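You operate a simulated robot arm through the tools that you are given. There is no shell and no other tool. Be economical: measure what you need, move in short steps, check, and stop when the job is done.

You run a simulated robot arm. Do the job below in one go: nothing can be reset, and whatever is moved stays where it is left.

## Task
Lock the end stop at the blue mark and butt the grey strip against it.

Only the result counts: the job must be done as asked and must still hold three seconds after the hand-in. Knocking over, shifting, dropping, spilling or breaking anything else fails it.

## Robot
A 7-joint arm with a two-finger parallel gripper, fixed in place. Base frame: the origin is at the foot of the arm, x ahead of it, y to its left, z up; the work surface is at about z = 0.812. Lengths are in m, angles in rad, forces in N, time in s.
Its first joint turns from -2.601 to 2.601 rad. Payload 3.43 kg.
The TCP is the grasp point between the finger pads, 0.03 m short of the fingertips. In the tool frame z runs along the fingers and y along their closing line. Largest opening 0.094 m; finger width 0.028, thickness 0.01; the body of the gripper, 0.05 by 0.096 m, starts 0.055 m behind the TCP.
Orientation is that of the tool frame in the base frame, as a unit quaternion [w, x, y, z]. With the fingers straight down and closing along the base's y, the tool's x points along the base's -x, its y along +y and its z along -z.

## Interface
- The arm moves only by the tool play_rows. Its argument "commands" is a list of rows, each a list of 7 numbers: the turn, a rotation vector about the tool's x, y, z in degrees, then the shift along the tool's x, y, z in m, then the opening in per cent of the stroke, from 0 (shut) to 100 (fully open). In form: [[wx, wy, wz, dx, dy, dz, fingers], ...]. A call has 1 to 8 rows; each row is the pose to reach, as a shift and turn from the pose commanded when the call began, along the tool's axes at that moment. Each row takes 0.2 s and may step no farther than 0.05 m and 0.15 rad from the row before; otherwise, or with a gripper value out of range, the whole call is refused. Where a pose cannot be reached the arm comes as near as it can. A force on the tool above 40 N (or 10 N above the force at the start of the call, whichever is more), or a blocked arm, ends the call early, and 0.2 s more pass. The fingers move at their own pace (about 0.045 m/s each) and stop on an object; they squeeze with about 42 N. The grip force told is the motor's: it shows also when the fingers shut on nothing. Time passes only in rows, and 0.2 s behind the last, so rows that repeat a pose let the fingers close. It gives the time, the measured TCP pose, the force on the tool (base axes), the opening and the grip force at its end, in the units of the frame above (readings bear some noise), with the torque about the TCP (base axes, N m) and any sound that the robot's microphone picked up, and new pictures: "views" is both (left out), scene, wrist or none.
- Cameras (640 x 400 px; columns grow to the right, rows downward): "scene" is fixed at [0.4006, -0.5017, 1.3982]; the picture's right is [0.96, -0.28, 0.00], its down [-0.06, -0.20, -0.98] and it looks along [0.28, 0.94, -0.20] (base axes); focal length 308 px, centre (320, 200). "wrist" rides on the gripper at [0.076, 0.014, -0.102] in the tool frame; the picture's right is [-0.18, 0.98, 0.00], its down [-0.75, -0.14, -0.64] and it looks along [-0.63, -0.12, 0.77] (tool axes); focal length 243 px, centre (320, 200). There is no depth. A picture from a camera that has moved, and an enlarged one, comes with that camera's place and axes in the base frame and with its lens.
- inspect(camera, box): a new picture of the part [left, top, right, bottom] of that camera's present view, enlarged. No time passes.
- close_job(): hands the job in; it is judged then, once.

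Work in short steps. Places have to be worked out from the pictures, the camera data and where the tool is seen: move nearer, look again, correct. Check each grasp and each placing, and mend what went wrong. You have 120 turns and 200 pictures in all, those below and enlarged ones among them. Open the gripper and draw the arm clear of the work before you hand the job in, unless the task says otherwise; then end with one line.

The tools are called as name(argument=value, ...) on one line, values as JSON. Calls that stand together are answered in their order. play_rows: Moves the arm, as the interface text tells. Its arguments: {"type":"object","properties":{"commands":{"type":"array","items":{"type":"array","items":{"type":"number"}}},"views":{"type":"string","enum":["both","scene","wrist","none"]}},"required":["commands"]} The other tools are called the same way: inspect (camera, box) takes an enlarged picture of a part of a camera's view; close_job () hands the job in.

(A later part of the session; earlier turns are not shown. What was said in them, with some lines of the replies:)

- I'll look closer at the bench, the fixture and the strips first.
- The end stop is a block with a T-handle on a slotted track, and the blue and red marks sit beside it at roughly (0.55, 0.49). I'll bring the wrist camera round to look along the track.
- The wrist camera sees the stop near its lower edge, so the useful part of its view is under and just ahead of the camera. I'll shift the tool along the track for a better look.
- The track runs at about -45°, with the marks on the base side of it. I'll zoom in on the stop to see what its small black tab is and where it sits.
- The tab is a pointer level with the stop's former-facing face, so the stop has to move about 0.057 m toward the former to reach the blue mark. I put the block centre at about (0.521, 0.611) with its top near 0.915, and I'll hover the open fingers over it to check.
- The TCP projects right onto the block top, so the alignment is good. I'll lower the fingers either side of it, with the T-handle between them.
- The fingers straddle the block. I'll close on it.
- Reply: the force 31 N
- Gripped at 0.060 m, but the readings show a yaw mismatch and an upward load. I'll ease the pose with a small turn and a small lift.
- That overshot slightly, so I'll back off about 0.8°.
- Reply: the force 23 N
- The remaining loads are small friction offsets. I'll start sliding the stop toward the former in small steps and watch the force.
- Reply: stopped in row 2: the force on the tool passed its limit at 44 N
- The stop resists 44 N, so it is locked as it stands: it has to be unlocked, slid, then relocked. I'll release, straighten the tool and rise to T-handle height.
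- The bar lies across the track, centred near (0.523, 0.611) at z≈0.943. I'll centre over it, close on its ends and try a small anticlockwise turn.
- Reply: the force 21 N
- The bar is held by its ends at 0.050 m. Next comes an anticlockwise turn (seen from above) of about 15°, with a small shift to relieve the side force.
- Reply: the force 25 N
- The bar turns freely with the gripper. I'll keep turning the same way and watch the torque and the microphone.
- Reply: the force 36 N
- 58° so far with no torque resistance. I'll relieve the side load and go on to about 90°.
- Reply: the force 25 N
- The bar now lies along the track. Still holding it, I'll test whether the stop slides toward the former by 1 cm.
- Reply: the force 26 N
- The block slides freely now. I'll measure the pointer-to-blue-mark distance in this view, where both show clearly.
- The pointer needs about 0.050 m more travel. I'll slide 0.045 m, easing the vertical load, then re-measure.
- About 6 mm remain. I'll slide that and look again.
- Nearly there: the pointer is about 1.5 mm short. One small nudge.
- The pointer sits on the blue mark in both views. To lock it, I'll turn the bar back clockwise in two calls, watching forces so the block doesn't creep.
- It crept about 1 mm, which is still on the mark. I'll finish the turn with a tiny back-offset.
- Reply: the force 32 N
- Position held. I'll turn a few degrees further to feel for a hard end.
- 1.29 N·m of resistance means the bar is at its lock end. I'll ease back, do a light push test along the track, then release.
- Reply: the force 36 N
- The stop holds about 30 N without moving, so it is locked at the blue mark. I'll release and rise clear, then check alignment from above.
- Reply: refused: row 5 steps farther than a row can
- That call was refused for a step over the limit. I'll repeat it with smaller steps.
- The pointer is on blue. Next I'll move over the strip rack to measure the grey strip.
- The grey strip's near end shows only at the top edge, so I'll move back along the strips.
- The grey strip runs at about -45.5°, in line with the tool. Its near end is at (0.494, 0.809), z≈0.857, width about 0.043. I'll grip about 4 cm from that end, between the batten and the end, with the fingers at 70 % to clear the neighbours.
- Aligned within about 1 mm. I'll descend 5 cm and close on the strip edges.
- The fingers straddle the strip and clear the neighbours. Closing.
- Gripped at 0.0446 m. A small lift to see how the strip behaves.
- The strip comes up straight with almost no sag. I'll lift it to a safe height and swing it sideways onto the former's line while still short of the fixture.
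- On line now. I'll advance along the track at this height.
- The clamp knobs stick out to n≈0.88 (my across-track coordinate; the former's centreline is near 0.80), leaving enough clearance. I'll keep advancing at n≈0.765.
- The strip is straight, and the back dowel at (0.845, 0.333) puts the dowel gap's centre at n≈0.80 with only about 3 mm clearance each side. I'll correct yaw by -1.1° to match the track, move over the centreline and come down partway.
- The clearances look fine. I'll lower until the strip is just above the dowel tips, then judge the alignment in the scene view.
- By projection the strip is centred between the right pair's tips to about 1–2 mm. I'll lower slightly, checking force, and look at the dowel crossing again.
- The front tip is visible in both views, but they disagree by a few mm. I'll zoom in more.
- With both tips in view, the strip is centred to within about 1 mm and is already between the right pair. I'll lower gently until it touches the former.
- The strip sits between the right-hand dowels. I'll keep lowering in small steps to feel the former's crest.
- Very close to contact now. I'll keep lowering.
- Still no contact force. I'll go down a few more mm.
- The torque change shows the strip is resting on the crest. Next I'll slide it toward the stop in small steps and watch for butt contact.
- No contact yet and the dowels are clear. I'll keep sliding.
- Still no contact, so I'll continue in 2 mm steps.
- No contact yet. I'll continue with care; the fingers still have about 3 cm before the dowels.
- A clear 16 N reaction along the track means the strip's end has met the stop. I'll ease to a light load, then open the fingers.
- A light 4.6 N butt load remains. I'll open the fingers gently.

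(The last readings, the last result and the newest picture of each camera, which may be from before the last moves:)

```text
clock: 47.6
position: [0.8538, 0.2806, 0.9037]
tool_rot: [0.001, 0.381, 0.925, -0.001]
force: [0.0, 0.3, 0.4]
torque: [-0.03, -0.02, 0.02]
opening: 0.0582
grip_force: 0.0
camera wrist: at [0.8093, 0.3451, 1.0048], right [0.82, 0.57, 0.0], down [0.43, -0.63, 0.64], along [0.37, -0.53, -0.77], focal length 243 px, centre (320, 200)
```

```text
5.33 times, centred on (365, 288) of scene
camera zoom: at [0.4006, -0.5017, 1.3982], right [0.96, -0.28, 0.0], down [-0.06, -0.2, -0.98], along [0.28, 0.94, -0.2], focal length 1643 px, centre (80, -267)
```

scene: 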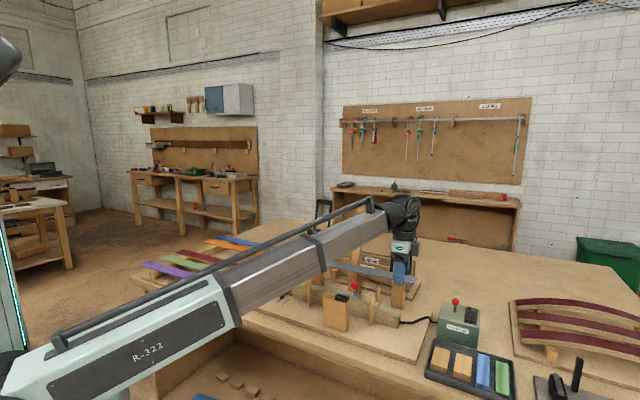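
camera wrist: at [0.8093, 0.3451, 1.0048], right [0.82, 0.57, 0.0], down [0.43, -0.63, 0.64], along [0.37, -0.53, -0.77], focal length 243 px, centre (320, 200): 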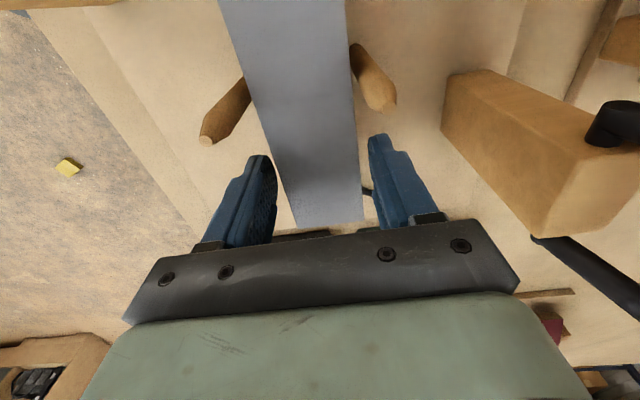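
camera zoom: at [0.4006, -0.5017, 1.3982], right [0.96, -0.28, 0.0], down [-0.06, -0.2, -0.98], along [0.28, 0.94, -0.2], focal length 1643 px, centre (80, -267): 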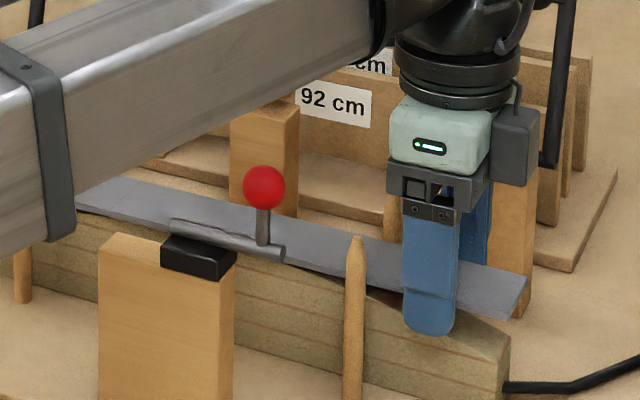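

The strip rests stably on the former. I'll rise straight up, shift away from the clamp knob, then go and look at the stop end.

play_rows(commands=[[0, 0, 0, 0, 0, -0.03, 62], [0, 0, 0, 0, 0, -0.07, 62], [0, 0, 0, 0, 0, -0.11, 62], [0, 0, 0, 0, 0, -0.15, 62], [0, 0, 0, 0, -0.02, -0.185, 62], [0, 0, 0, 0.02, -0.035, -0.21, 62]])

inspect(camera="scene", box=[230, 220, 440, 340])

```text
clock: 49.0
position: [0.8139, 0.2707, 1.1144]
tool_rot: [0.001, 0.381, 0.925, 0.0]
force: [-0.6, 0.5, 0.2]
torque: [-0.01, 0.05, -0.03]
opening: 0.0585
grip_force: 0.1
camera wrist: at [0.7698, 0.3345, 1.2159], right [0.82, 0.57, 0.0], down [0.43, -0.63, 0.64], along [0.37, -0.53, -0.76], focal length 243 px, centre (320, 200)
```

scene: 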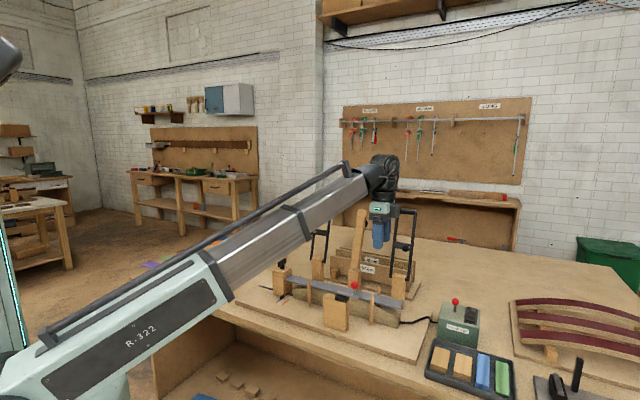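
wrist: 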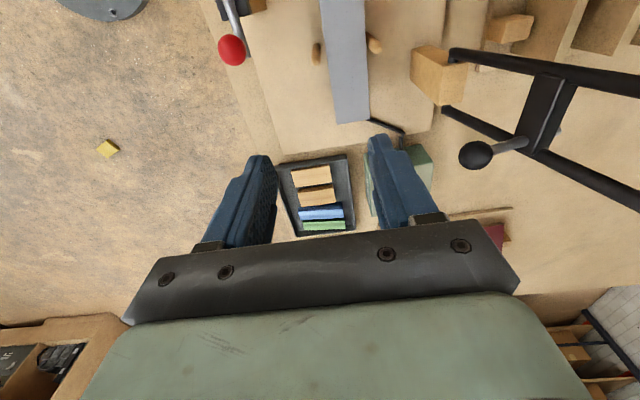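

```text
3.05 times, centred on (335, 280) of scene
camera zoom: at [0.4006, -0.5017, 1.3982], right [0.96, -0.28, 0.0], down [-0.06, -0.2, -0.98], along [0.28, 0.94, -0.2], focal length 939 px, centre (274, -44)
```

zoom: 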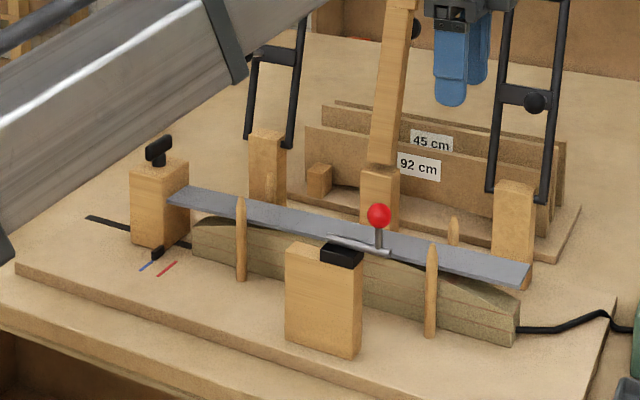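

Now the whole strip is visible, between the dowels with its end at the stop. I'll zoom in on the butt joint and the mark.

inspect(camera="scene", box=[268, 262, 316, 316])

inspect(camera="scene", box=[274, 284, 298, 308])

```text
7.41 times, centred on (292, 289) of scene
camera zoom: at [0.4006, -0.5017, 1.3982], right [0.96, -0.28, 0.0], down [-0.06, -0.2, -0.98], along [0.28, 0.94, -0.2], focal length 2282 px, centre (527, -459)
```

zoom: 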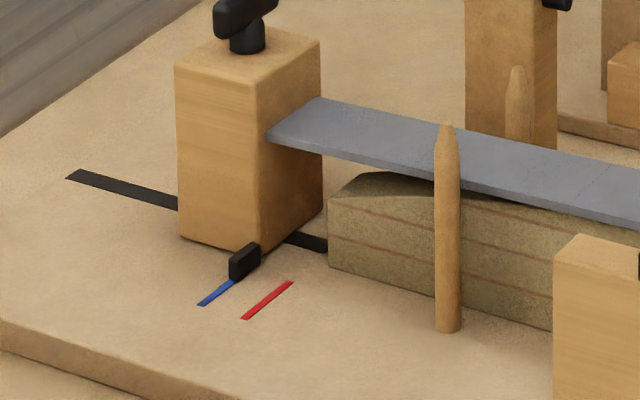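

```text
16.00 times, centred on (286, 296) of scene
camera zoom: at [0.4006, -0.5017, 1.3982], right [0.96, -0.28, 0.0], down [-0.06, -0.2, -0.98], along [0.28, 0.94, -0.2], focal length 4929 px, centre (864, -1336)
```

zoom: 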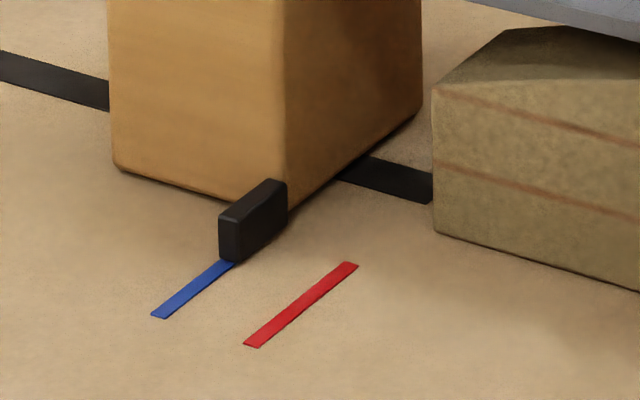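

The strip end looks flush with the stop face and the pointer is on the blue mark. I'll retreat along the track at height and check the joint from above.

play_rows(commands=[[0, 0, 0, 0.045, 0, 0, 62], [0, 0, 0, 0.09, 0, 0, 62], [0, 0, 0, 0.135, 0, 0, 62], [0, 0, 0, 0.18, 0, 0, 62], [0, 0, 0, 0.225, 0, 0, 62], [0, 0, 0, 0.27, 0, 0, 62], [0, 0, 0, 0.315, 0, 0, 62]], views="wrist")

inspect(camera="wrist", box=[280, 0, 420, 100])

```text
clock: 50.6
position: [0.5905, 0.4928, 1.1114]
tool_rot: [0.002, 0.381, 0.925, -0.001]
force: [0.2, -0.3, -0.9]
torque: [0.01, 0.0, -0.02]
opening: 0.0584
grip_force: 0.1
camera wrist: at [0.5459, 0.5569, 1.2139], right [0.82, 0.57, 0.0], down [0.43, -0.63, 0.64], along [0.37, -0.53, -0.76], focal length 243 px, centre (320, 200)
```

wrist: 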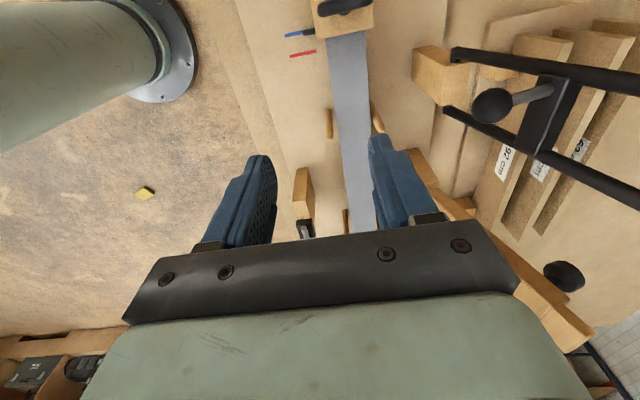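

```text
4.00 times, centred on (350, 50) of wrist
camera zoom: at [0.5459, 0.5569, 1.2139], right [0.82, 0.57, 0.0], down [0.43, -0.63, 0.64], along [0.37, -0.53, -0.76], focal length 970 px, centre (200, 800)
```

zoom: 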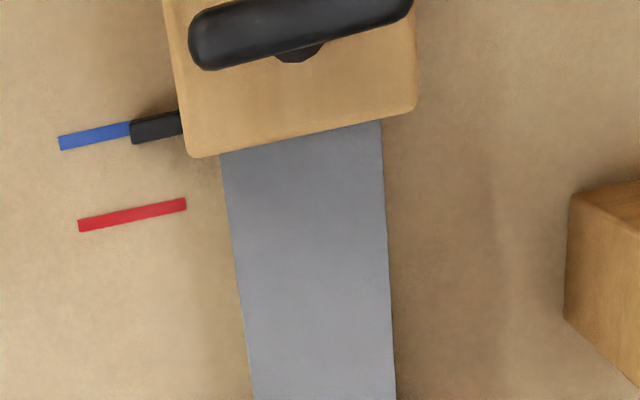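

From above, the strip is flush against the stop, the pointer is in line with the blue mark and the bar is in its locked position. I'll open the gripper and draw the arm clear.

play_rows(commands=[[0, 0, 0, 0.03, 0, -0.03, 100], [0, 0, 0, 0.06, 0, -0.06, 100], [0, 0, 0, 0.09, 0, -0.09, 100], [0, 0, 0, 0.12, 0, -0.12, 100], [0, 0, 0, 0.16, 0, -0.13, 100], [0, 0, 0, 0.2, 0, -0.13, 100], [0, 0, 0, 0.24, 0, -0.13, 100]], views="scene")

inspect(camera="scene", box=[230, 220, 440, 340])

```text
clock: 52.2
position: [0.4285, 0.6778, 1.2068]
tool_rot: [0.004, 0.38, 0.925, 0.024]
force: [0.1, -0.3, -0.4]
torque: [0.03, -0.04, -0.01]
opening: 0.0941
grip_force: 0.1
out of reach, approached as far as the arm can: row 2, 3, 4, 5, 6, 7
```

scene: 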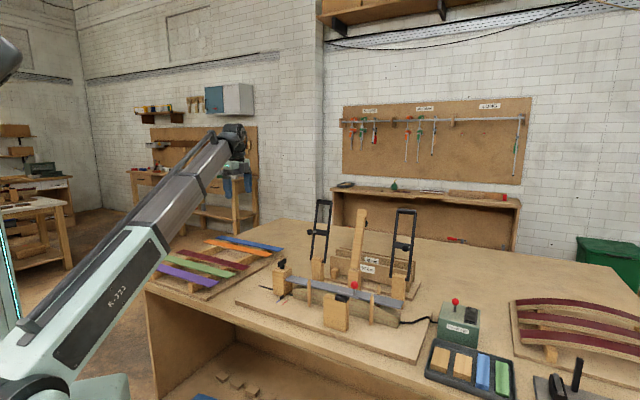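

```text
3.05 times, centred on (335, 280) of scene
camera zoom: at [0.4006, -0.5017, 1.3982], right [0.96, -0.28, 0.0], down [-0.06, -0.2, -0.98], along [0.28, 0.94, -0.2], focal length 939 px, centre (274, -44)
```

zoom: 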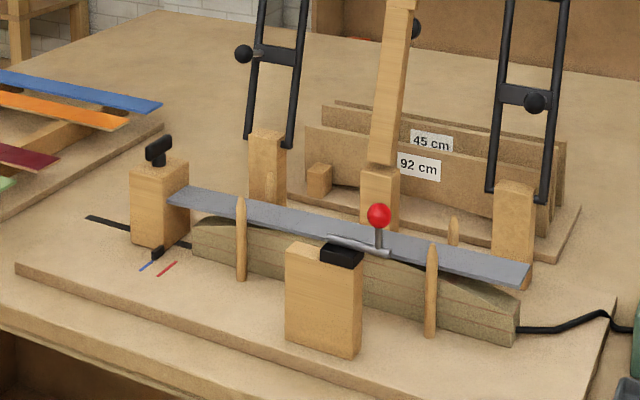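

The arm is clear, nothing else has been disturbed and the strip is steady, so I'm handing in.

close_job()

```text
The job is handed in.
```

The end stop is locked at the blue mark, with its pointer within about 1 mm of the line, and the grey strip lies on the former between the dowels, butted against the stop.
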